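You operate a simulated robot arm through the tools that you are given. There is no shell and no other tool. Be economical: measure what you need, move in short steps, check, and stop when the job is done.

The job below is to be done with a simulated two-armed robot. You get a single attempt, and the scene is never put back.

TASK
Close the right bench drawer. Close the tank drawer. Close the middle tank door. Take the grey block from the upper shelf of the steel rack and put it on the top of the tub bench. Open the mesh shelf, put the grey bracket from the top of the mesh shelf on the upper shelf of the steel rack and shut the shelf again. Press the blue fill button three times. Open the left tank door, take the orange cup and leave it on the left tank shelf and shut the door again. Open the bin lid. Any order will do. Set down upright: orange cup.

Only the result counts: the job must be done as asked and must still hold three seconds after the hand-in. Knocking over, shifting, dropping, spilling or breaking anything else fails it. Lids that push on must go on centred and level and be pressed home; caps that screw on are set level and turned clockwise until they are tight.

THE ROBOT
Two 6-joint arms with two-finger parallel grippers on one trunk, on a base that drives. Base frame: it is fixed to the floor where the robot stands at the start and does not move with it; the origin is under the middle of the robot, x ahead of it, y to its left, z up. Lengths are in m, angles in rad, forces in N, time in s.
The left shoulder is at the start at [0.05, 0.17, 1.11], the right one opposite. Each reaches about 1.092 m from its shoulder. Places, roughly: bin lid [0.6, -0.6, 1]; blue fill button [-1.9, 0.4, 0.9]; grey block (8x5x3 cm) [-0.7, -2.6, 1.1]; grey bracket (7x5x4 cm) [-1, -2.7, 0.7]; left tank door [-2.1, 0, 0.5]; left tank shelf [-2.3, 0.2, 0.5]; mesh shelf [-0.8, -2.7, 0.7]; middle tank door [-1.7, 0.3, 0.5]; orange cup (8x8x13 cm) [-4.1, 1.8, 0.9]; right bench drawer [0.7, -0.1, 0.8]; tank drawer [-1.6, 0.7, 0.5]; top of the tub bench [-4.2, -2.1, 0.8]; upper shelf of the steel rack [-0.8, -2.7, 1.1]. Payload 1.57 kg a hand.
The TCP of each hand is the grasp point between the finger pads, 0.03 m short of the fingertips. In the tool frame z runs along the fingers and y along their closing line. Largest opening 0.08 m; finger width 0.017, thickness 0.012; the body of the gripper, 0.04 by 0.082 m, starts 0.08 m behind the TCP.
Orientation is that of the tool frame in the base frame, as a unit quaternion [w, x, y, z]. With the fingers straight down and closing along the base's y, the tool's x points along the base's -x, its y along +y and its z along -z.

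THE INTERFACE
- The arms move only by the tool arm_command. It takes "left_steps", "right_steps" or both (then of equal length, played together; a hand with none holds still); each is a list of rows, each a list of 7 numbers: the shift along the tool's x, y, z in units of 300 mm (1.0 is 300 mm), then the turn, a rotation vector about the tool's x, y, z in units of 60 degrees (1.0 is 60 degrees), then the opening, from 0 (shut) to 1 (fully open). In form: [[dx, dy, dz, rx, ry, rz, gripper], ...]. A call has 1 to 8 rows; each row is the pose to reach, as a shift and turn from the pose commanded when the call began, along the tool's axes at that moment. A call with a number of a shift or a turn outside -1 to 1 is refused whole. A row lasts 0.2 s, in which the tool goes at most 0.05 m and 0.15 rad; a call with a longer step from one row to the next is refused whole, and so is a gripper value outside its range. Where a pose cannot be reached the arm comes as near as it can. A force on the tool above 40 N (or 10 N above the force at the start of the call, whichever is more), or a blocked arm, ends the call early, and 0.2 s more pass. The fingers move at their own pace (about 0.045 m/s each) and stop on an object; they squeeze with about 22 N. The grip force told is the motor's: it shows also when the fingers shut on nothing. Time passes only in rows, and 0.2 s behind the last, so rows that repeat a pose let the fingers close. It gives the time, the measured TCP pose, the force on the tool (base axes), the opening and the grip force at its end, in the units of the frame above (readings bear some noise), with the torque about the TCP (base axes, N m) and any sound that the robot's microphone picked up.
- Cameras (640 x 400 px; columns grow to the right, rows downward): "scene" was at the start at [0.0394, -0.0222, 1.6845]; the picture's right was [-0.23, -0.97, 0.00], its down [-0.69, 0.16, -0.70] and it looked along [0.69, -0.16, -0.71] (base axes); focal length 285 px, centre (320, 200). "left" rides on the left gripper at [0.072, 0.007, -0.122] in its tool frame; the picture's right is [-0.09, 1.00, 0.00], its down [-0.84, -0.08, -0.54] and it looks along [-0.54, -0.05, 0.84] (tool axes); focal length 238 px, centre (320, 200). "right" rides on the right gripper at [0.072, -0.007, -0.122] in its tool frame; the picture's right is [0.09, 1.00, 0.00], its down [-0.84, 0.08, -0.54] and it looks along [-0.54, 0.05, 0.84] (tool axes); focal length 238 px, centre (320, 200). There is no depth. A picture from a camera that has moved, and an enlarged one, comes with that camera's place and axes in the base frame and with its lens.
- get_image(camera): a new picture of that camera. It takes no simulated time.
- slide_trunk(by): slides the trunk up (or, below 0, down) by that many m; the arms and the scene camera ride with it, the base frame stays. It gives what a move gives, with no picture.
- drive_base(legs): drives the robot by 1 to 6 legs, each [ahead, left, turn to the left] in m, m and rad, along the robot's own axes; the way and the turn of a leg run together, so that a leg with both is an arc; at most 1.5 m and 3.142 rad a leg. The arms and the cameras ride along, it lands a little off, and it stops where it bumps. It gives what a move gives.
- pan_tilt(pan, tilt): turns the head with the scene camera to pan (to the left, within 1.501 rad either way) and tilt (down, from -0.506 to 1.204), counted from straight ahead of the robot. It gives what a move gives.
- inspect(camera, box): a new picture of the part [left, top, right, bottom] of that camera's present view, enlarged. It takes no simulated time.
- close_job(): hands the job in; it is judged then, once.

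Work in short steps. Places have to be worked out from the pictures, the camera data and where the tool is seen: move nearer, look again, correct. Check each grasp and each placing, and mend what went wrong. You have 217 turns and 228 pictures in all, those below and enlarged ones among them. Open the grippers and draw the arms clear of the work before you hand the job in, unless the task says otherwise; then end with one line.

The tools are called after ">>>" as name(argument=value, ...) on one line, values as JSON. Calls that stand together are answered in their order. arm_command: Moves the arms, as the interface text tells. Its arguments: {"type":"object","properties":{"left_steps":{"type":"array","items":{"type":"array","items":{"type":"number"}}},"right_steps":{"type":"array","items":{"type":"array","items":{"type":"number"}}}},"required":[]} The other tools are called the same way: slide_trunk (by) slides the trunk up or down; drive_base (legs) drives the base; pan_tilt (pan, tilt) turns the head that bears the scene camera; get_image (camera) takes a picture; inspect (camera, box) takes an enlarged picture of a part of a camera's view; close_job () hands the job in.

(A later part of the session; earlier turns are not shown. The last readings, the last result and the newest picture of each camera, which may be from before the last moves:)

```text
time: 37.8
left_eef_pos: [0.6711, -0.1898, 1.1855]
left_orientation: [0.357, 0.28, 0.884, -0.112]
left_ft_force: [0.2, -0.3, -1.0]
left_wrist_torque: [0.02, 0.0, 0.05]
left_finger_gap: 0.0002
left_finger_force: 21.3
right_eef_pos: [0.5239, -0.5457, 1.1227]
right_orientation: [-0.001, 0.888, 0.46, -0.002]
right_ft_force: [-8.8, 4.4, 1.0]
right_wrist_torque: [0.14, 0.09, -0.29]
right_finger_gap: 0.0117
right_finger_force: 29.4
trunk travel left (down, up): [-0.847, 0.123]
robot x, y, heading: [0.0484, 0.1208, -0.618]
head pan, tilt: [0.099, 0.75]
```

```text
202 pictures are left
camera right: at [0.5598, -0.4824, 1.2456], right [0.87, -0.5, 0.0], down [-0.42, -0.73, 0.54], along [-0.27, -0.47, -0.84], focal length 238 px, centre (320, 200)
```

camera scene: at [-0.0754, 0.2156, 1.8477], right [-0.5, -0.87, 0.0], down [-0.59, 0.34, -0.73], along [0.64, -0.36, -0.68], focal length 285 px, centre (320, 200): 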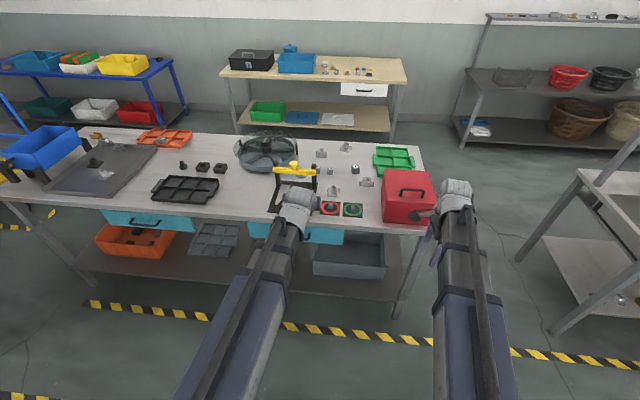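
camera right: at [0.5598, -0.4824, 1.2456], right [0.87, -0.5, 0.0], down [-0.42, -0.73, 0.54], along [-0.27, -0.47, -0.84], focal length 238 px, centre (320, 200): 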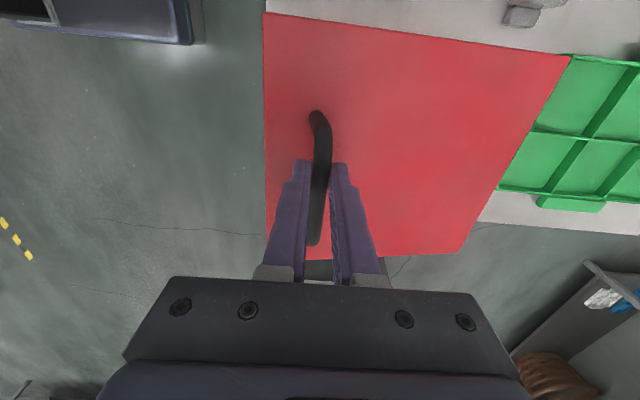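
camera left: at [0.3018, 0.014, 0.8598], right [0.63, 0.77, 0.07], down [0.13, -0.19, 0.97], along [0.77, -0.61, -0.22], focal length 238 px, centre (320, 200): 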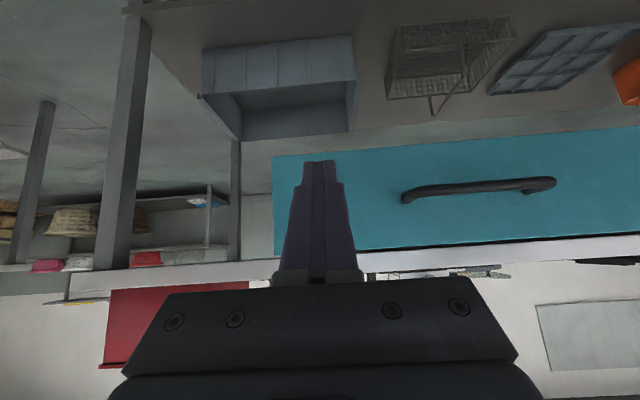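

The lid is following with low forces. I continue the arc.

>>> slide_trunk(by=0.02)

>>> arm_command(right_steps=[[0, 0.025, 0, 0, 0, 0, 0]])

>>> slide_trunk(by=0.018)

>>> arm_command(right_steps=[[0, 0.04, 0, 0, 0, 0, 0]])

>>> slide_trunk(by=0.015)

>>> arm_command(right_steps=[[0, 0.043, 0, 0, 0, 0, 0]])

>>> get_image(camera="right")

```text
time: 38.5
left_eef_pos: [0.6729, -0.1923, 1.203]
left_orientation: [0.355, 0.28, 0.885, -0.112]
left_ft_force: [-0.6, 0.0, 0.7]
left_wrist_torque: [0.01, 0.01, 0.05]
left_finger_gap: 0.0001
left_finger_force: 21.0
right_eef_pos: [0.5285, -0.5491, 1.1399]
right_orientation: [0.001, 0.888, 0.46, 0.0]
right_ft_force: [10.9, -9.5, -9.0]
right_wrist_torque: [-0.27, -0.22, -0.33]
right_finger_gap: 0.0118
right_finger_force: 29.4
trunk travel left (down, up): [-0.867, 0.103]
robot x, y, heading: [0.0511, 0.1193, -0.617]
head pan, tilt: [0.099, 0.75]
```

```text
time: 38.9
left_eef_pos: [0.6696, -0.1895, 1.2048]
left_orientation: [0.357, 0.28, 0.884, -0.112]
left_ft_force: [0.2, -0.7, 0.0]
left_wrist_torque: [0.0, 0.0, -0.04]
left_finger_gap: 0.0
left_finger_force: 21.5
right_eef_pos: [0.5303, -0.5505, 1.1425]
right_orientation: [-0.001, 0.888, 0.46, -0.001]
right_ft_force: [-2.8, 1.9, 0.8]
right_wrist_torque: [-0.11, 0.01, -0.23]
right_finger_gap: 0.0118
right_finger_force: 28.9
trunk travel left (down, up): [-0.867, 0.103]
robot x, y, heading: [0.0499, 0.1193, -0.612]
head pan, tilt: [0.099, 0.75]
```

```text
time: 39.5
left_eef_pos: [0.6732, -0.1931, 1.2194]
left_orientation: [0.356, 0.28, 0.885, -0.11]
left_ft_force: [0.1, 0.1, -0.5]
left_wrist_torque: [0.01, 0.01, 0.02]
left_finger_gap: 0.0001
left_finger_force: 21.7
right_eef_pos: [0.536, -0.5548, 1.1572]
right_orientation: [0.001, 0.888, 0.46, 0.0]
right_ft_force: [17.7, -13.2, -14.7]
right_wrist_torque: [-0.25, -0.38, -0.24]
right_finger_gap: 0.0119
right_finger_force: 29.3
trunk travel left (down, up): [-0.885, 0.085]
robot x, y, heading: [0.0511, 0.1235, -0.613]
head pan, tilt: [0.099, 0.75]
```

```text
time: 39.9
left_eef_pos: [0.6699, -0.1909, 1.2229]
left_orientation: [0.357, 0.279, 0.884, -0.111]
left_ft_force: [0.2, -0.7, -0.1]
left_wrist_torque: [0.0, 0.01, 0.0]
left_finger_gap: 0.0002
left_finger_force: 21.4
right_eef_pos: [0.5382, -0.5573, 1.1611]
right_orientation: [-0.001, 0.888, 0.459, -0.001]
right_ft_force: [-5.7, 4.6, 3.8]
right_wrist_torque: [0.16, -0.05, -0.19]
right_finger_gap: 0.0115
right_finger_force: 29.2
trunk travel left (down, up): [-0.885, 0.085]
robot x, y, heading: [0.0486, 0.1174, -0.616]
head pan, tilt: [0.099, 0.75]
```

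```text
time: 40.5
left_eef_pos: [0.6723, -0.1908, 1.2344]
left_orientation: [0.356, 0.28, 0.885, -0.112]
left_ft_force: [-0.3, 1.2, 1.0]
left_wrist_torque: [0.0, -0.01, -0.03]
left_finger_gap: 0.0
left_finger_force: 21.0
right_eef_pos: [0.5449, -0.5625, 1.1744]
right_orientation: [0.002, 0.888, 0.459, 0.0]
right_ft_force: [9.2, -8.2, -10.6]
right_wrist_torque: [-0.2, -0.29, -0.23]
right_finger_gap: 0.0118
right_finger_force: 29.2
trunk travel left (down, up): [-0.9, 0.07]
robot x, y, heading: [0.0512, 0.1194, -0.613]
head pan, tilt: [0.099, 0.75]
```

```text
time: 40.9
left_eef_pos: [0.6684, -0.1887, 1.2383]
left_orientation: [0.357, 0.28, 0.884, -0.112]
left_ft_force: [-0.2, 0.1, 0.2]
left_wrist_torque: [0.01, 0.02, -0.04]
left_finger_gap: 0.0
left_finger_force: 21.3
right_eef_pos: [0.5485, -0.5634, 1.1764]
right_orientation: [-0.002, 0.888, 0.459, -0.001]
right_ft_force: [-11.4, 8.9, 9.6]
right_wrist_torque: [0.18, 0.17, -0.17]
right_finger_gap: 0.0117
right_finger_force: 29.5
trunk travel left (down, up): [-0.9, 0.07]
robot x, y, heading: [0.0507, 0.1189, -0.62]
head pan, tilt: [0.099, 0.75]
```

```text
201 pictures are left
camera right: at [0.5842, -0.5001, 1.2998], right [0.87, -0.5, 0.0], down [-0.42, -0.73, 0.54], along [-0.27, -0.47, -0.84], focal length 238 px, centre (320, 200)
```

right: 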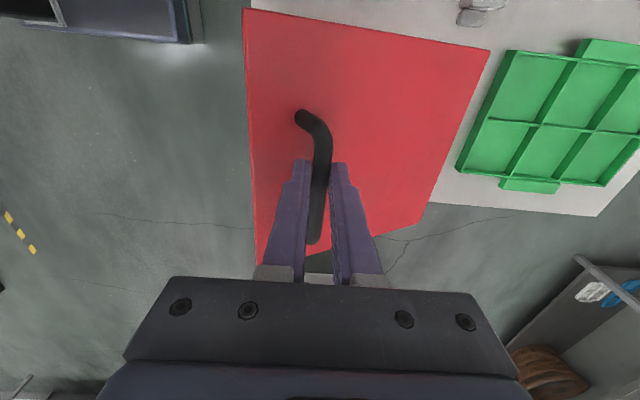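

Matches the computed arc at about 30°. Continue to about 45°.

>>> slide_trunk(by=0.012)

>>> arm_command(right_steps=[[0, 0.04, 0, 0, 0, 0, 0]])

>>> slide_trunk(by=0.011)

>>> arm_command(right_steps=[[0, 0.043, 0, 0, 0, 0, 0]])

>>> slide_trunk(by=0.01)

>>> arm_command(right_steps=[[0, 0.05, 0, 0, 0, 0, 0]])

>>> get_image(camera="right")

```text
time: 41.5
left_eef_pos: [0.6723, -0.1894, 1.248]
left_orientation: [0.357, 0.28, 0.884, -0.112]
left_ft_force: [-0.5, -0.6, 0.6]
left_wrist_torque: [0.02, 0.01, -0.01]
left_finger_gap: 0.0001
left_finger_force: 21.3
right_eef_pos: [0.5541, -0.5676, 1.1857]
right_orientation: [0.0, 0.888, 0.459, -0.001]
right_ft_force: [1.6, -2.0, -4.0]
right_wrist_torque: [-0.15, -0.11, -0.15]
right_finger_gap: 0.0117
right_finger_force: 29.2
trunk travel left (down, up): [-0.912, 0.058]
robot x, y, heading: [0.0491, 0.1185, -0.617]
head pan, tilt: [0.099, 0.75]
```

```text
time: 41.9
left_eef_pos: [0.6686, -0.188, 1.2514]
left_orientation: [0.358, 0.28, 0.883, -0.113]
left_ft_force: [0.2, 0.2, -0.3]
left_wrist_torque: [0.02, 0.0, 0.02]
left_finger_gap: 0.0002
left_finger_force: 21.6
right_eef_pos: [0.5564, -0.5685, 1.1897]
right_orientation: [0.0, 0.888, 0.46, 0.0]
right_ft_force: [-15.6, 11.2, 16.0]
right_wrist_torque: [0.34, 0.24, -0.11]
right_finger_gap: 0.0117
right_finger_force: 29.2
trunk travel left (down, up): [-0.912, 0.058]
robot x, y, heading: [0.0441, 0.1207, -0.611]
head pan, tilt: [0.099, 0.75]
```

```text
time: 42.5
left_eef_pos: [0.6708, -0.1891, 1.2581]
left_orientation: [0.357, 0.28, 0.884, -0.112]
left_ft_force: [-0.1, -0.2, 1.1]
left_wrist_torque: [0.0, 0.01, 0.01]
left_finger_gap: 0.0
left_finger_force: 21.3
right_eef_pos: [0.5617, -0.5736, 1.1983]
right_orientation: [0.002, 0.888, 0.461, 0.0]
right_ft_force: [0.2, -1.6, -2.5]
right_wrist_torque: [-0.14, -0.11, -0.14]
right_finger_gap: 0.0119
right_finger_force: 29.5
trunk travel left (down, up): [-0.923, 0.047]
robot x, y, heading: [0.0525, 0.1173, -0.616]
head pan, tilt: [0.099, 0.75]
```

```text
time: 42.9
left_eef_pos: [0.6685, -0.1869, 1.2633]
left_orientation: [0.358, 0.28, 0.884, -0.113]
left_ft_force: [0.2, -0.5, 0.4]
left_wrist_torque: [-0.02, 0.01, -0.02]
left_finger_gap: 0.0001
left_finger_force: 21.0
right_eef_pos: [0.5661, -0.577, 1.2017]
right_orientation: [0.001, 0.889, 0.458, -0.001]
right_ft_force: [-17.9, 8.4, 20.5]
right_wrist_torque: [0.47, 0.23, -0.08]
right_finger_gap: 0.0118
right_finger_force: 29.7
trunk travel left (down, up): [-0.923, 0.047]
robot x, y, heading: [0.0448, 0.1216, -0.616]
head pan, tilt: [0.099, 0.75]
```

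```text
time: 43.5
left_eef_pos: [0.6708, -0.1904, 1.27]
left_orientation: [0.356, 0.28, 0.885, -0.111]
left_ft_force: [-0.1, 0.0, -0.7]
left_wrist_torque: [0.01, -0.03, -0.02]
left_finger_gap: 0.0
left_finger_force: 20.7
right_eef_pos: [0.5746, -0.5815, 1.2088]
right_orientation: [0.002, 0.888, 0.459, -0.001]
right_ft_force: [-1.6, -2.7, -1.1]
right_wrist_torque: [-0.21, 0.0, -0.09]
right_finger_gap: 0.0119
right_finger_force: 29.5
trunk travel left (down, up): [-0.933, 0.037]
robot x, y, heading: [0.0531, 0.1178, -0.612]
head pan, tilt: [0.099, 0.75]
```

```text
time: 43.9
left_eef_pos: [0.6668, -0.1868, 1.2727]
left_orientation: [0.36, 0.279, 0.883, -0.113]
left_ft_force: [-0.8, 0.6, 0.0]
left_wrist_torque: [-0.02, -0.01, 0.03]
left_finger_gap: 0.0
left_finger_force: 21.2
right_eef_pos: [0.5784, -0.5853, 1.2114]
right_orientation: [0.0, 0.888, 0.459, -0.001]
right_ft_force: [-18.4, 8.6, 23.2]
right_wrist_torque: [0.16, 0.44, -0.05]
right_finger_gap: 0.0118
right_finger_force: 29.2
trunk travel left (down, up): [-0.933, 0.037]
robot x, y, heading: [0.049, 0.1203, -0.618]
head pan, tilt: [0.099, 0.75]
```

```text
200 pictures are left
camera right: at [0.6144, -0.522, 1.3345], right [0.87, -0.5, 0.0], down [-0.42, -0.73, 0.54], along [-0.27, -0.47, -0.84], focal length 238 px, centre (320, 200)
```

right: 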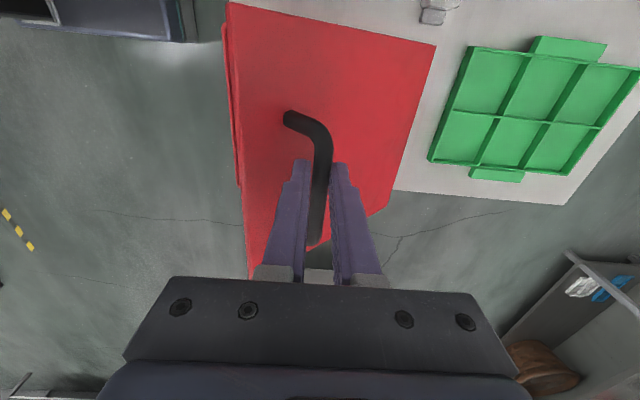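

About 44° now (refit radius 0.19). Continue to about 65–75°, with the forward shift dominating.

>>> slide_trunk(by=0.012)

>>> arm_command(right_steps=[[0, 0.05, 0, 0, 0, 0, 0]])

>>> slide_trunk(by=0.01)

>>> arm_command(right_steps=[[0, 0.055, 0, 0, 0, 0, 0]])

>>> slide_trunk(by=0.008)

>>> arm_command(right_steps=[[0, 0.04, 0, 0, 0, 0, 0], [0, 0.075, 0, 0, 0, 0, 0]])

>>> get_image(camera="right")

```text
time: 44.5
left_eef_pos: [0.6718, -0.1923, 1.2799]
left_orientation: [0.356, 0.28, 0.884, -0.112]
left_ft_force: [-0.7, -0.7, 0.5]
left_wrist_torque: [0.02, 0.03, 0.03]
left_finger_gap: 0.0001
left_finger_force: 21.4
right_eef_pos: [0.5864, -0.5908, 1.2181]
right_orientation: [0.002, 0.888, 0.459, 0.0]
right_ft_force: [2.1, -7.2, -10.8]
right_wrist_torque: [-0.44, 0.07, -0.08]
right_finger_gap: 0.0117
right_finger_force: 29.4
trunk travel left (down, up): [-0.945, 0.025]
robot x, y, heading: [0.0495, 0.1209, -0.614]
head pan, tilt: [0.099, 0.75]
```

```text
time: 44.9
left_eef_pos: [0.6685, -0.1882, 1.2837]
left_orientation: [0.358, 0.279, 0.884, -0.112]
left_ft_force: [0.1, -0.2, 0.0]
left_wrist_torque: [-0.01, 0.01, 0.0]
left_finger_gap: 0.0
left_finger_force: 21.2
right_eef_pos: [0.5928, -0.5964, 1.222]
right_orientation: [0.0, 0.888, 0.46, -0.001]
right_ft_force: [-11.4, 0.9, 15.3]
right_wrist_torque: [0.32, 0.01, -0.03]
right_finger_gap: 0.0116
right_finger_force: 29.0
trunk travel left (down, up): [-0.945, 0.025]
robot x, y, heading: [0.0479, 0.1224, -0.612]
head pan, tilt: [0.099, 0.75]
```

```text
time: 45.5
left_eef_pos: [0.673, -0.1921, 1.2893]
left_orientation: [0.356, 0.28, 0.884, -0.112]
left_ft_force: [0.5, 0.4, -0.1]
left_wrist_torque: [0.03, -0.01, 0.0]
left_finger_gap: 0.0
left_finger_force: 21.3
right_eef_pos: [0.5996, -0.6007, 1.2282]
right_orientation: [0.0, 0.888, 0.46, -0.001]
right_ft_force: [3.6, -8.0, -20.6]
right_wrist_torque: [-0.33, 0.03, -0.05]
right_finger_gap: 0.0119
right_finger_force: 29.2
trunk travel left (down, up): [-0.955, 0.015]
robot x, y, heading: [0.0506, 0.1217, -0.615]
head pan, tilt: [0.099, 0.75]
```

```text
time: 45.9
left_eef_pos: [0.6696, -0.1888, 1.2929]
left_orientation: [0.358, 0.28, 0.884, -0.112]
left_ft_force: [-0.1, -0.3, -0.7]
left_wrist_torque: [-0.02, -0.02, -0.02]
left_finger_gap: 0.0
left_finger_force: 21.4
right_eef_pos: [0.6064, -0.6051, 1.2321]
right_orientation: [-0.001, 0.888, 0.459, -0.001]
right_ft_force: [-7.4, -1.9, 10.1]
right_wrist_torque: [0.29, -0.11, -0.03]
right_finger_gap: 0.0115
right_finger_force: 29.4
trunk travel left (down, up): [-0.955, 0.015]
robot x, y, heading: [0.0462, 0.1228, -0.615]
head pan, tilt: [0.099, 0.75]
```

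```text
time: 46.5
left_eef_pos: [0.674, -0.1924, 1.2975]
left_orientation: [0.356, 0.28, 0.884, -0.111]
left_ft_force: [0.2, -0.2, 0.4]
left_wrist_torque: [0.04, -0.02, -0.04]
left_finger_gap: 0.0001
left_finger_force: 21.9
right_eef_pos: [0.6122, -0.6102, 1.2356]
right_orientation: [0.0, 0.888, 0.46, 0.0]
right_ft_force: [4.1, -7.4, -22.3]
right_wrist_torque: [-0.11, -0.12, -0.22]
right_finger_gap: 0.0122
right_finger_force: 29.1
trunk travel left (down, up): [-0.963, 0.007]
robot x, y, heading: [0.051, 0.1186, -0.616]
head pan, tilt: [0.099, 0.75]
```

```text
time: 47.0
left_eef_pos: [0.6688, -0.189, 1.3024]
left_orientation: [0.358, 0.279, 0.884, -0.112]
left_ft_force: [-0.2, -0.3, -0.1]
left_wrist_torque: [0.01, -0.02, -0.02]
left_finger_gap: 0.0
left_finger_force: 21.5
right_eef_pos: [0.6262, -0.6184, 1.241]
right_orientation: [0.001, 0.888, 0.46, -0.001]
right_ft_force: [-9.7, -1.6, 17.2]
right_wrist_torque: [0.32, 0.01, 0.02]
right_finger_gap: 0.0116
right_finger_force: 28.6
trunk travel left (down, up): [-0.963, 0.007]
robot x, y, heading: [0.0527, 0.1199, -0.617]
head pan, tilt: [0.099, 0.75]
```

```text
199 pictures are left
camera right: at [0.6604, -0.5549, 1.363], right [0.87, -0.5, 0.0], down [-0.42, -0.73, 0.54], along [-0.27, -0.47, -0.84], focal length 238 px, centre (320, 200)
```

right: 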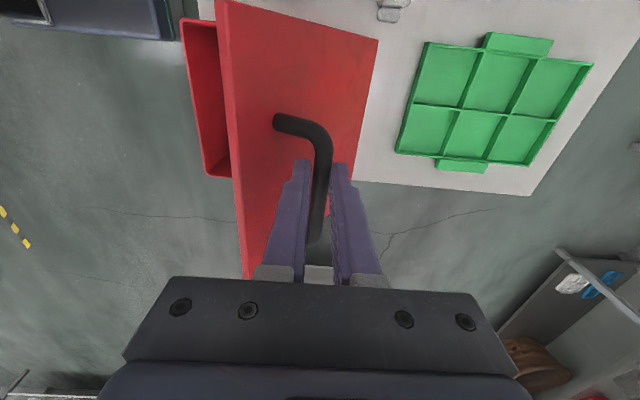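

About 63° open. The arm nears full reach, so I push on with the base and trim height with the trunk.

>>> slide_trunk(by=0.006)

>>> drive_base(legs=[[0.025, 0, 0]])

>>> drive_base(legs=[[0.025, 0, 0]])

>>> get_image(camera="right")

>>> get_image(camera="scene")

```text
time: 47.6
left_eef_pos: [0.6713, -0.1919, 1.3044]
left_orientation: [0.357, 0.279, 0.884, -0.111]
left_ft_force: [-0.2, 0.0, -0.8]
left_wrist_torque: [-0.04, 0.0, 0.0]
left_finger_gap: 0.0001
left_finger_force: 21.6
right_eef_pos: [0.6301, -0.6214, 1.2425]
right_orientation: [0.001, 0.889, 0.459, -0.001]
right_ft_force: [-1.8, -7.8, -11.9]
right_wrist_torque: [-0.44, 0.17, -0.02]
right_finger_gap: 0.0116
right_finger_force: 29.6
trunk travel left (down, up): [-0.969, 0.001]
robot x, y, heading: [0.0467, 0.1179, -0.612]
head pan, tilt: [0.099, 0.75]
```

```text
time: 48.4
left_eef_pos: [0.6912, -0.2032, 1.3061]
left_orientation: [0.356, 0.28, 0.884, -0.112]
left_ft_force: [-0.5, 0.7, 0.4]
left_wrist_torque: [-0.02, 0.01, -0.02]
left_finger_gap: 0.0
left_finger_force: 21.6
right_eef_pos: [0.6494, -0.6334, 1.2446]
right_orientation: [0.001, 0.888, 0.46, 0.001]
right_ft_force: [-5.1, -3.7, 1.4]
right_wrist_torque: [0.34, -0.23, 0.11]
right_finger_gap: 0.0115
right_finger_force: 28.9
trunk travel left (down, up): [-0.969, 0.001]
robot x, y, heading: [0.0705, 0.1068, -0.617]
head pan, tilt: [0.099, 0.75]
```

```text
time: 49.2
left_eef_pos: [0.7122, -0.2198, 1.3053]
left_orientation: [0.356, 0.279, 0.885, -0.113]
left_ft_force: [-0.1, -0.3, -0.3]
left_wrist_torque: [-0.03, 0.0, 0.01]
left_finger_gap: 0.0
left_finger_force: 21.7
right_eef_pos: [0.6702, -0.648, 1.2426]
right_orientation: [-0.001, 0.888, 0.459, 0.0]
right_ft_force: [-4.1, -3.0, -8.0]
right_wrist_torque: [0.51, -0.27, 0.06]
right_finger_gap: 0.0115
right_finger_force: 29.6
trunk travel left (down, up): [-0.969, 0.001]
robot x, y, heading: [0.0898, 0.0915, -0.612]
head pan, tilt: [0.099, 0.75]
```

```text
198 pictures are left
camera right: at [0.7056, -0.5853, 1.3658], right [0.87, -0.5, 0.0], down [-0.42, -0.73, 0.54], along [-0.27, -0.47, -0.84], focal length 238 px, centre (320, 200)
```

right: 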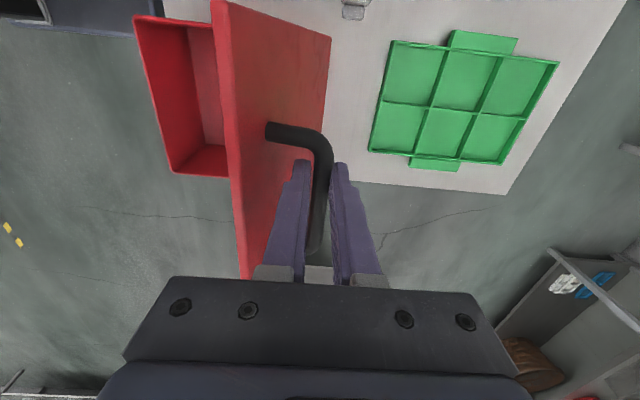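

```text
197 pictures are left
camera scene: at [0.1316, 0.0689, 1.9314], right [-0.49, -0.87, 0.0], down [-0.59, 0.34, -0.73], along [0.64, -0.36, -0.68], focal length 285 px, centre (320, 200)
```

scene: 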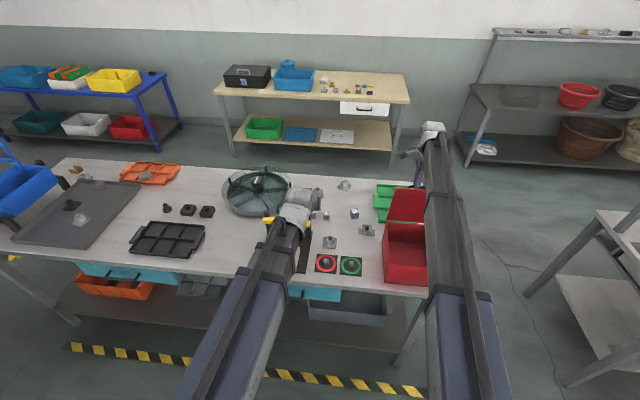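

About 80° open. I push past vertical with small base moves and slight lowering.

>>> drive_base(legs=[[0.025, 0, 0]])

>>> slide_trunk(by=-0.006)

>>> drive_base(legs=[[0.025, 0, 0]])

>>> slide_trunk(by=-0.008)

>>> get_image(camera="right")

```text
time: 50.0
left_eef_pos: [0.7338, -0.233, 1.3047]
left_orientation: [0.357, 0.28, 0.884, -0.112]
left_ft_force: [-0.1, 0.3, -1.1]
left_wrist_torque: [-0.02, 0.0, -0.03]
left_finger_gap: 0.0
left_finger_force: 21.5
right_eef_pos: [0.6888, -0.6628, 1.2435]
right_orientation: [-0.001, 0.888, 0.459, -0.001]
right_ft_force: [-2.7, -1.0, -5.0]
right_wrist_torque: [0.65, -0.35, 0.07]
right_finger_gap: 0.0119
right_finger_force: 29.1
trunk travel left (down, up): [-0.969, 0.001]
robot x, y, heading: [0.1126, 0.0767, -0.613]
head pan, tilt: [0.099, 0.75]
```

```text
time: 50.6
left_eef_pos: [0.7324, -0.2324, 1.3012]
left_orientation: [0.358, 0.279, 0.884, -0.112]
left_ft_force: [0.5, 0.0, 0.7]
left_wrist_torque: [0.05, -0.02, 0.0]
left_finger_gap: 0.0003
left_finger_force: 20.6
right_eef_pos: [0.6888, -0.6615, 1.2389]
right_orientation: [0.0, 0.888, 0.46, 0.0]
right_ft_force: [1.8, -2.3, 23.2]
right_wrist_torque: [-0.02, -0.01, 0.09]
right_finger_gap: 0.0119
right_finger_force: 29.3
trunk travel left (down, up): [-0.963, 0.007]
robot x, y, heading: [0.1114, 0.0795, -0.61]
head pan, tilt: [0.099, 0.75]
```

```text
time: 51.4
left_eef_pos: [0.7514, -0.2472, 1.3001]
left_orientation: [0.356, 0.28, 0.885, -0.111]
left_ft_force: [0.6, -0.6, -0.8]
left_wrist_torque: [0.01, 0.01, 0.02]
left_finger_gap: 0.0
left_finger_force: 21.6
right_eef_pos: [0.7077, -0.6774, 1.2384]
right_orientation: [0.0, 0.889, 0.459, 0.0]
right_ft_force: [-0.7, -3.2, 4.0]
right_wrist_torque: [0.53, -0.23, 0.08]
right_finger_gap: 0.0119
right_finger_force: 29.2
trunk travel left (down, up): [-0.963, 0.007]
robot x, y, heading: [0.1248, 0.0613, -0.614]
head pan, tilt: [0.099, 0.75]
```

```text
time: 52.0
left_eef_pos: [0.7519, -0.2467, 1.2924]
left_orientation: [0.357, 0.28, 0.884, -0.113]
left_ft_force: [0.2, 0.7, -0.6]
left_wrist_torque: [0.03, 0.02, 0.0]
left_finger_gap: 0.0
left_finger_force: 21.3
right_eef_pos: [0.7083, -0.6765, 1.2307]
right_orientation: [0.001, 0.888, 0.46, 0.001]
right_ft_force: [4.3, -4.2, 21.0]
right_wrist_torque: [-0.15, 0.03, 0.05]
right_finger_gap: 0.0118
right_finger_force: 29.1
trunk travel left (down, up): [-0.955, 0.015]
robot x, y, heading: [0.1333, 0.0636, -0.613]
head pan, tilt: [0.099, 0.75]
```

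```text
196 pictures are left
camera right: at [0.7449, -0.6131, 1.3536], right [0.87, -0.5, 0.0], down [-0.42, -0.73, 0.54], along [-0.27, -0.47, -0.84], focal length 238 px, centre (320, 200)
```

right: 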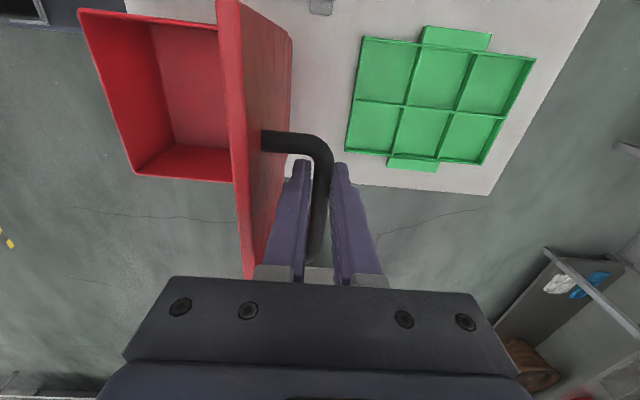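

Now about 95°. I go a little further so it stays open.

>>> drive_base(legs=[[0.025, 0, 0]])

>>> slide_trunk(by=-0.01)

>>> get_image(camera="right")

```text
time: 52.8
left_eef_pos: [0.7716, -0.261, 1.2917]
left_orientation: [0.357, 0.28, 0.884, -0.112]
left_ft_force: [0.3, 0.7, 0.6]
left_wrist_torque: [0.04, 0.03, 0.0]
left_finger_gap: 0.0
left_finger_force: 20.7
right_eef_pos: [0.731, -0.6935, 1.2306]
right_orientation: [0.002, 0.888, 0.46, 0.001]
right_ft_force: [-0.6, -2.2, 4.1]
right_wrist_torque: [0.4, -0.13, 0.09]
right_finger_gap: 0.0118
right_finger_force: 28.8
trunk travel left (down, up): [-0.955, 0.015]
robot x, y, heading: [0.151, 0.0434, -0.614]
head pan, tilt: [0.099, 0.75]
```

```text
time: 53.4
left_eef_pos: [0.7725, -0.2607, 1.2808]
left_orientation: [0.357, 0.28, 0.884, -0.112]
left_ft_force: [0.4, -0.8, -0.5]
left_wrist_torque: [0.02, -0.01, 0.01]
left_finger_gap: 0.0
left_finger_force: 20.9
right_eef_pos: [0.7316, -0.691, 1.2212]
right_orientation: [0.001, 0.888, 0.46, 0.001]
right_ft_force: [7.3, -6.4, 22.2]
right_wrist_torque: [-0.13, -0.05, 0.03]
right_finger_gap: 0.0117
right_finger_force: 29.2
trunk travel left (down, up): [-0.945, 0.025]
robot x, y, heading: [0.1503, 0.0524, -0.612]
head pan, tilt: [0.099, 0.75]
```

```text
195 pictures are left
camera right: at [0.7666, -0.6286, 1.3431], right [0.87, -0.5, 0.0], down [-0.42, -0.73, 0.54], along [-0.27, -0.47, -0.84], focal length 238 px, centre (320, 200)
```

right: 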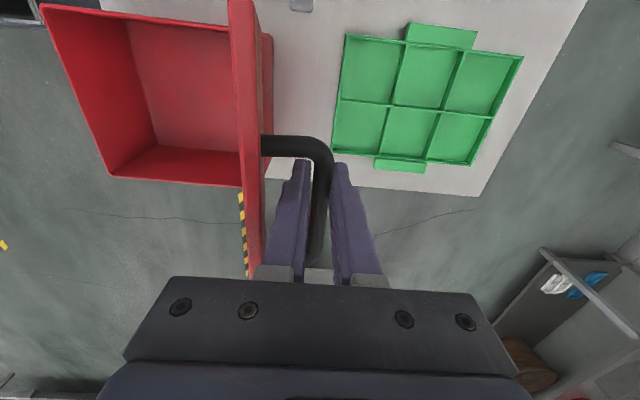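

Roughly 105° by the arc. One more push to see whether there is a stop.

>>> drive_base(legs=[[0.025, 0, 0]])

>>> slide_trunk(by=-0.014)

>>> get_image(camera="scene")

```text
time: 54.2
left_eef_pos: [0.7897, -0.274, 1.2826]
left_orientation: [0.357, 0.28, 0.884, -0.111]
left_ft_force: [0.7, 0.3, 0.8]
left_wrist_torque: [-0.02, 0.02, -0.01]
left_finger_gap: 0.0003
left_finger_force: 21.3
right_eef_pos: [0.7378, -0.6981, 1.2191]
right_orientation: [-0.009, 0.889, 0.459, -0.004]
right_ft_force: [-4.3, 2.2, -10.8]
right_wrist_torque: [0.02, -0.07, 0.0]
right_finger_gap: 0.0114
right_finger_force: 28.8
trunk travel left (down, up): [-0.945, 0.025]
robot x, y, heading: [0.166, 0.0339, -0.618]
head pan, tilt: [0.099, 0.75]
stopped in leg 1: the force on the tool passed its limit at 53 N (the readings are from after the stop); the commanded pose is now the measured one
```

```text
time: 54.9
left_eef_pos: [0.7871, -0.2722, 1.2679]
left_orientation: [0.356, 0.28, 0.884, -0.112]
left_ft_force: [0.7, 0.5, 0.3]
left_wrist_torque: [-0.02, 0.0, 0.02]
left_finger_gap: 0.0
left_finger_force: 21.2
right_eef_pos: [0.7387, -0.6972, 1.2066]
right_orientation: [-0.008, 0.888, 0.459, -0.003]
right_ft_force: [4.4, -4.1, 14.8]
right_wrist_torque: [-0.18, 0.15, 0.13]
right_finger_gap: 0.0117
right_finger_force: 28.9
trunk travel left (down, up): [-0.931, 0.039]
robot x, y, heading: [0.1696, 0.0393, -0.613]
head pan, tilt: [0.099, 0.75]
```

```text
194 pictures are left
camera scene: at [0.2063, 0.017, 1.8936], right [-0.49, -0.87, 0.0], down [-0.59, 0.34, -0.73], along [0.64, -0.36, -0.68], focal length 285 px, centre (320, 200)
```

scene: 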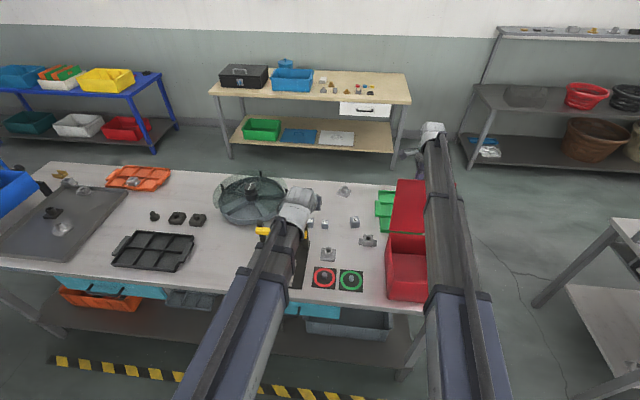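

The lid hit its stop (well past vertical). I open the fingers slightly, raise clear of the bar and slide sideways out to the right with the base.

>>> arm_command(right_steps=[[0, 0, 0, 0, 0, 0, 0.35], [0, 0, 0, 0, 0, 0, 0.35]])

>>> slide_trunk(by=0.038)

>>> get_image(camera="right")

```text
time: 55.5
left_eef_pos: [0.7877, -0.2726, 1.2675]
left_orientation: [0.357, 0.279, 0.884, -0.112]
left_ft_force: [0.2, -0.2, -0.9]
left_wrist_torque: [0.01, -0.04, -0.03]
left_finger_gap: 0.0002
left_finger_force: 21.6
right_eef_pos: [0.7389, -0.6981, 1.206]
right_orientation: [-0.009, 0.889, 0.458, -0.004]
right_ft_force: [0.2, -0.3, -0.2]
right_wrist_torque: [0.0, -0.02, 0.0]
right_finger_gap: 0.0278
right_finger_force: 0.1
trunk travel left (down, up): [-0.931, 0.039]
robot x, y, heading: [0.1643, 0.0354, -0.621]
head pan, tilt: [0.099, 0.75]
```

```text
time: 56.3
left_eef_pos: [0.7877, -0.2734, 1.3055]
left_orientation: [0.357, 0.28, 0.884, -0.113]
left_ft_force: [0.3, -0.3, -0.3]
left_wrist_torque: [-0.03, -0.01, 0.01]
left_finger_gap: 0.0
left_finger_force: 21.9
right_eef_pos: [0.7391, -0.6981, 1.2441]
right_orientation: [-0.009, 0.889, 0.458, -0.003]
right_ft_force: [1.1, -0.5, 0.1]
right_wrist_torque: [0.02, -0.03, -0.03]
right_finger_gap: 0.0274
right_finger_force: 0.1
trunk travel left (down, up): [-0.969, 0.001]
robot x, y, heading: [0.1671, 0.0391, -0.612]
head pan, tilt: [0.099, 0.75]
```

```text
193 pictures are left
camera right: at [0.7768, -0.6362, 1.3669], right [0.87, -0.5, -0.02], down [-0.41, -0.73, 0.54], along [-0.28, -0.46, -0.84], focal length 238 px, centre (320, 200)
```

right: 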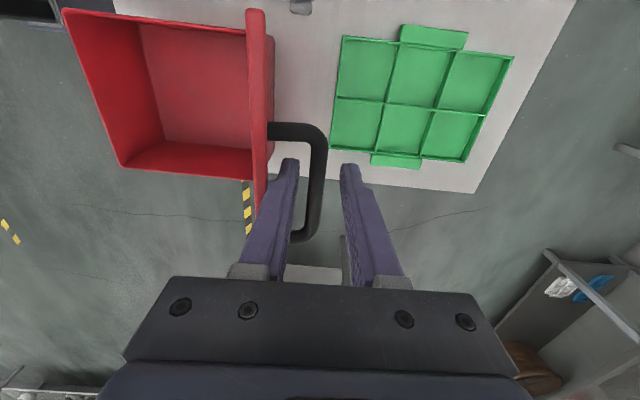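

The bar now sits below the fingertips and the lid stays open by itself. I drive sideways to the right to leave the lid, then look.

>>> drive_base(legs=[[0, -0.12, 0]])

>>> get_image(camera="right")

```text
time: 57.3
left_eef_pos: [0.7491, -0.3268, 1.3053]
left_orientation: [0.357, 0.28, 0.884, -0.111]
left_ft_force: [-1.0, -1.2, -0.6]
left_wrist_torque: [0.05, -0.03, 0.04]
left_finger_gap: 0.0
left_finger_force: 20.9
right_eef_pos: [0.7099, -0.739, 1.2431]
right_orientation: [-0.015, 0.886, 0.463, 0.008]
right_ft_force: [3.9, 4.4, -1.5]
right_wrist_torque: [0.1, -0.14, -0.11]
right_finger_gap: 0.0275
right_finger_force: 0.0
trunk travel left (down, up): [-0.969, 0.001]
robot x, y, heading: [0.1306, -0.0141, -0.612]
head pan, tilt: [0.099, 0.75]
stopped in leg 1: the force on the tool passed its limit at 54 N (the readings are from after the stop); the commanded pose is now the measured one
```

```text
192 pictures are left
camera right: at [0.7452, -0.6801, 1.3685], right [0.87, -0.49, -0.02], down [-0.42, -0.75, 0.52], along [-0.27, -0.44, -0.86], focal length 238 px, centre (320, 200)
```

right: 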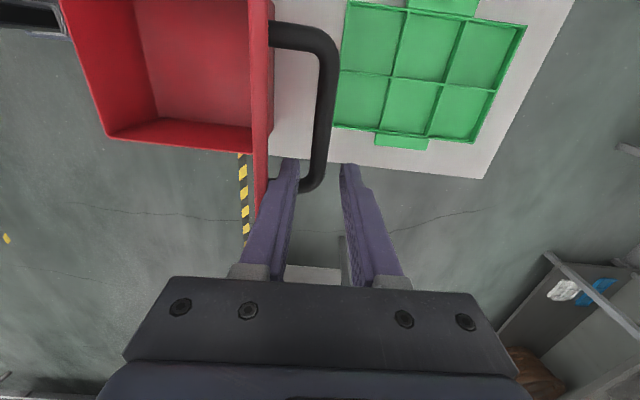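

The robot-side finger caught the handle's leg, so the tips are still a hair low. I ease back left and tilt the hand sideways 30° about the closing axis, which lifts the tips about 3 cm.

>>> drive_base(legs=[[0, 0.04, 0]])

>>> arm_command(right_steps=[[0, 0, -0.015, 0, -0.13, 0, 0.35], [0, 0, -0.035, 0, -0.26, 0, 0.35], [0, 0, -0.06, 0, -0.38, 0, 0.35], [0, 0, -0.097, 0, -0.5, 0, 0.35]])

>>> get_image(camera="right")

```text
time: 58.2
left_eef_pos: [0.7751, -0.2905, 1.3054]
left_orientation: [0.357, 0.28, 0.884, -0.113]
left_ft_force: [-0.2, 0.3, 0.2]
left_wrist_torque: [-0.05, -0.01, -0.03]
left_finger_gap: 0.0
left_finger_force: 21.2
right_eef_pos: [0.7352, -0.7052, 1.2434]
right_orientation: [-0.013, 0.886, 0.463, 0.006]
right_ft_force: [1.3, -1.1, -0.2]
right_wrist_torque: [-0.05, 0.0, 0.02]
right_finger_gap: 0.0279
right_finger_force: 0.1
trunk travel left (down, up): [-0.969, 0.001]
robot x, y, heading: [0.1552, 0.0193, -0.616]
head pan, tilt: [0.099, 0.75]
```

```text
time: 59.2
left_eef_pos: [0.7748, -0.2903, 1.3044]
left_orientation: [0.356, 0.281, 0.884, -0.113]
left_ft_force: [0.4, 0.5, 0.3]
left_wrist_torque: [-0.04, -0.01, -0.01]
left_finger_gap: 0.0001
left_finger_force: 21.2
right_eef_pos: [0.7328, -0.7063, 1.2729]
right_orientation: [0.108, 0.858, 0.45, -0.225]
right_ft_force: [-0.6, -0.8, 0.0]
right_wrist_torque: [-0.04, 0.03, 0.0]
right_finger_gap: 0.0282
right_finger_force: 0.0
right hand out of reach, approached as far as the arm can: row 1, 2
trunk travel left (down, up): [-0.969, 0.001]
robot x, y, heading: [0.1492, 0.0187, -0.612]
head pan, tilt: [0.099, 0.75]
```

```text
191 pictures are left
camera right: at [0.799, -0.6028, 1.3445], right [0.86, -0.5, -0.06], down [-0.19, -0.44, 0.88], along [-0.47, -0.74, -0.48], focal length 238 px, centre (320, 200)
```

right: 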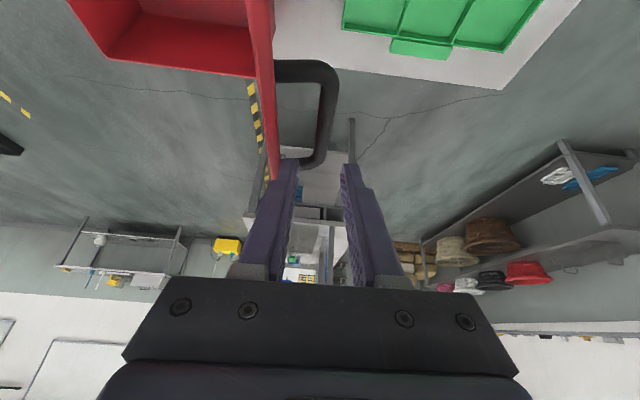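

The tips are now at about 1.247, 4 cm above the bar. I drive right again.

>>> drive_base(legs=[[0, -0.2, 0]])

>>> get_image(camera="scene")

```text
time: 60.8
left_eef_pos: [0.6577, -0.4553, 1.3056]
left_orientation: [0.356, 0.28, 0.885, -0.111]
left_ft_force: [-0.6, -0.1, 0.1]
left_wrist_torque: [0.02, 0.0, 0.02]
left_finger_gap: 0.0
left_finger_force: 21.1
right_eef_pos: [0.6172, -0.871, 1.2707]
right_orientation: [0.105, 0.858, 0.45, -0.224]
right_ft_force: [-0.8, 0.0, -0.7]
right_wrist_torque: [0.02, 0.0, -0.01]
right_finger_gap: 0.0281
right_finger_force: 0.0
trunk travel left (down, up): [-0.969, 0.001]
robot x, y, heading: [0.04, -0.1479, -0.62]
head pan, tilt: [0.099, 0.75]
```

```text
190 pictures are left
camera scene: at [0.0777, -0.1665, 1.9317], right [-0.49, -0.87, 0.0], down [-0.59, 0.34, -0.73], along [0.64, -0.36, -0.68], focal length 285 px, centre (320, 200)
```

scene: 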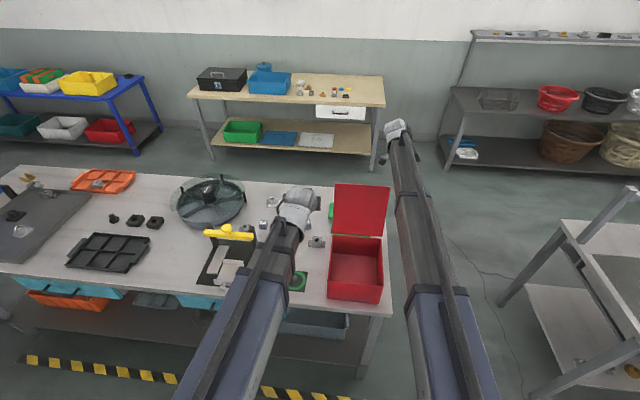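

Bin lid is open and stays. I back away from the bench and tuck both hands in for driving.

>>> drive_base(legs=[[-0.6, 0, 0]])

>>> arm_command(left_steps=[[0.08, 0, -0.08, 0, 0, 0, 0], [0.16, 0, -0.16, 0, 0, 0, 0], [0.24, 0, -0.24, 0, 0, 0, 0], [0.32, 0, -0.32, 0, 0, 0, 0], [0.4, 0, -0.4, 0, 0, 0, 0], [0.48, 0, -0.48, 0, 0, 0, 0], [0.48, 0, -0.48, 0, 0, 0, 0]], right_steps=[[0.005, -0.14, 0.01, 0, 0.1, 0, 1], [0.01, -0.28, 0.02, 0, 0.2, 0, 1], [0.02, -0.42, 0.04, 0, 0.3, 0, 1], [0.03, -0.56, 0.06, 0, 0.4, 0, 1], [0.048, -0.7, 0.084, 0, 0.5, 0, 1], [0.048, -0.84, 0.084, 0, 0.5, 0, 1], [0.048, -0.98, 0.084, 0, 0.5, 0, 1]])

>>> inspect(camera="scene", box=[160, 80, 640, 380])

```text
time: 64.2
left_eef_pos: [0.1715, -0.1107, 1.3053]
left_orientation: [0.357, 0.281, 0.884, -0.112]
left_ft_force: [0.7, 0.9, 0.5]
left_wrist_torque: [-0.01, 0.02, 0.03]
left_finger_gap: 0.0
left_finger_force: 21.2
right_eef_pos: [0.1281, -0.5261, 1.2729]
right_orientation: [0.107, 0.859, 0.448, -0.225]
right_ft_force: [0.6, 0.4, 0.4]
right_wrist_torque: [-0.03, -0.03, 0.02]
right_finger_gap: 0.028
right_finger_force: 0.1
trunk travel left (down, up): [-0.969, 0.001]
robot x, y, heading: [-0.4484, 0.2017, -0.619]
head pan, tilt: [0.099, 0.75]
```

```text
time: 65.8
left_eef_pos: [0.0925, -0.0745, 1.3065]
left_orientation: [0.357, 0.282, 0.884, -0.113]
left_ft_force: [-0.3, 1.2, 0.5]
left_wrist_torque: [0.03, 0.01, 0.0]
left_finger_gap: 0.0
left_finger_force: 21.0
left hand out of reach, approached as far as the arm can: row 3, 4, 5, 6, 7
right_eef_pos: [-0.1151, -0.3542, 1.2439]
right_orientation: [-0.013, 0.888, 0.46, 0.007]
right_ft_force: [-0.4, -0.6, -0.5]
right_wrist_torque: [0.03, 0.0, -0.04]
right_finger_gap: 0.08
right_finger_force: 0.2
right hand out of reach, approached as far as the arm can: row 1, 2, 3, 4
trunk travel left (down, up): [-0.969, 0.001]
robot x, y, heading: [-0.4473, 0.2047, -0.625]
head pan, tilt: [0.099, 0.75]
```

```text
1.33 times, centred on (400, 230) of scene
camera zoom: at [-0.4097, 0.1812, 1.9317], right [-0.5, -0.87, 0.0], down [-0.59, 0.34, -0.73], along [0.64, -0.36, -0.68], focal length 380 px, centre (213, 160)
```

zoom: 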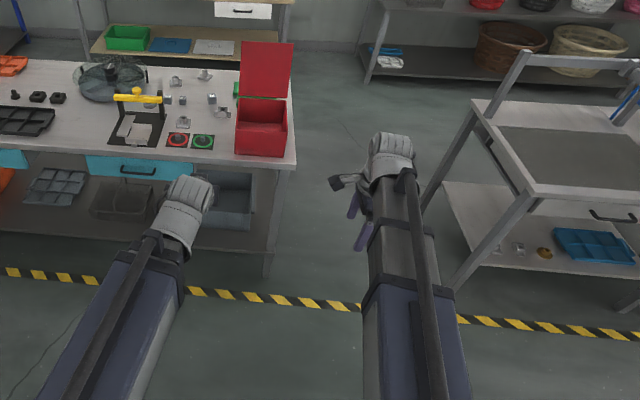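

Bench work confirmed done. I turn around to face the tank and look.

>>> drive_base(legs=[[0, 0, 3.14]])

>>> pan_tilt(pan=0.0, tilt=0.6)

>>> get_image(camera="scene")

```text
time: 73.6
left_eef_pos: [-1.0054, 0.4471, 1.306]
left_orientation: [-0.102, 0.892, -0.255, -0.359]
left_ft_force: [-0.3, -0.3, -0.5]
left_wrist_torque: [-0.02, 0.0, -0.01]
left_finger_gap: 0.0
left_finger_force: 20.9
right_eef_pos: [-0.8144, 0.7389, 1.2437]
right_orientation: [-0.005, -0.486, 0.874, -0.013]
right_ft_force: [0.5, -0.1, -0.3]
right_wrist_torque: [-0.02, 0.03, 0.04]
right_finger_gap: 0.0799
right_finger_force: 0.0
trunk travel left (down, up): [-0.969, 0.001]
robot x, y, heading: [-0.4463, 0.2007, 2.586]
head pan, tilt: [0.099, 0.75]
```

```text
time: 74.3
left_eef_pos: [-1.0045, 0.4461, 1.3056]
left_orientation: [-0.102, 0.892, -0.255, -0.358]
left_ft_force: [0.3, 0.2, -0.2]
left_wrist_torque: [-0.02, 0.02, 0.01]
left_finger_gap: 0.0002
left_finger_force: 21.7
right_eef_pos: [-0.8136, 0.7393, 1.2436]
right_orientation: [-0.005, -0.487, 0.874, -0.014]
right_ft_force: [0.1, 0.7, 0.7]
right_wrist_torque: [-0.02, -0.02, 0.01]
right_finger_gap: 0.0803
right_finger_force: 0.0
trunk travel left (down, up): [-0.969, 0.001]
robot x, y, heading: [-0.4489, 0.205, 2.581]
head pan, tilt: [0.0, 0.6]
```

```text
188 pictures are left
camera scene: at [-0.4887, 0.2241, 1.9445], right [0.53, 0.85, 0.0], down [0.48, -0.3, -0.82], along [-0.7, 0.44, -0.57], focal length 285 px, centre (320, 200)
```

scene: 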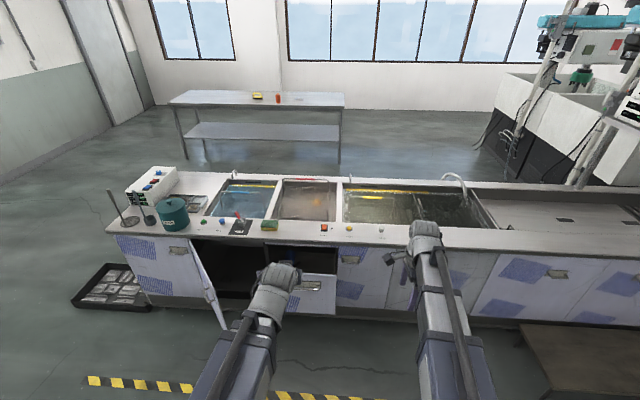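

I zoom in on the tank front.

>>> inspect(camera="scene", box=[90, 170, 350, 330])

>>> inspect(camera="scene", box=[280, 160, 540, 320])

```text
2.46 times, centred on (220, 250) of scene
camera zoom: at [-0.4887, 0.2241, 1.9445], right [0.53, 0.85, 0.0], down [0.48, -0.3, -0.82], along [-0.7, 0.44, -0.57], focal length 702 px, centre (566, 77)
```

zoom: 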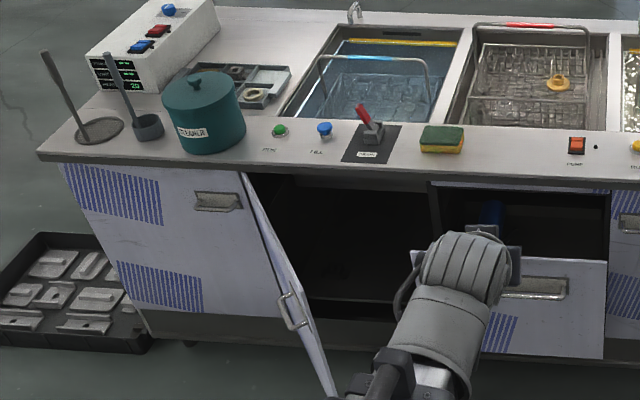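

```text
2.46 times, centred on (410, 240) of scene
camera zoom: at [-0.4887, 0.2241, 1.9445], right [0.53, 0.85, 0.0], down [0.48, -0.3, -0.82], along [-0.7, 0.44, -0.57], focal length 702 px, centre (98, 102)
```

zoom: 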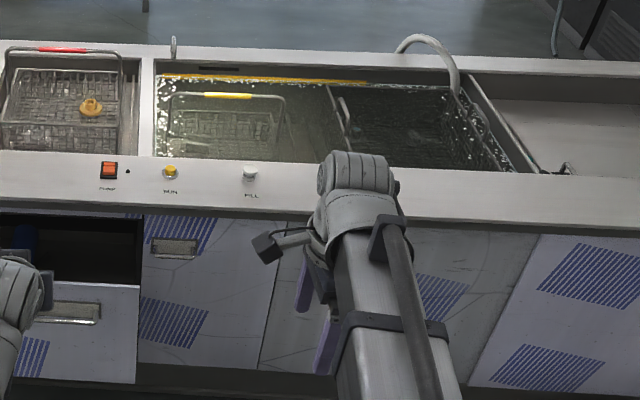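

I look closer at the open middle door.

>>> inspect(camera="scene", box=[170, 230, 270, 340])

```text
3.64 times, centred on (220, 285) of scene
camera zoom: at [-0.4887, 0.2241, 1.9445], right [0.53, 0.85, 0.0], down [0.48, -0.3, -0.82], along [-0.7, 0.44, -0.57], focal length 1037 px, centre (684, -109)
```

zoom: 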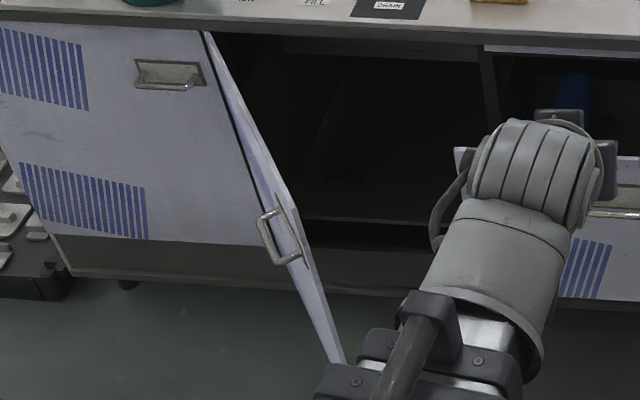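

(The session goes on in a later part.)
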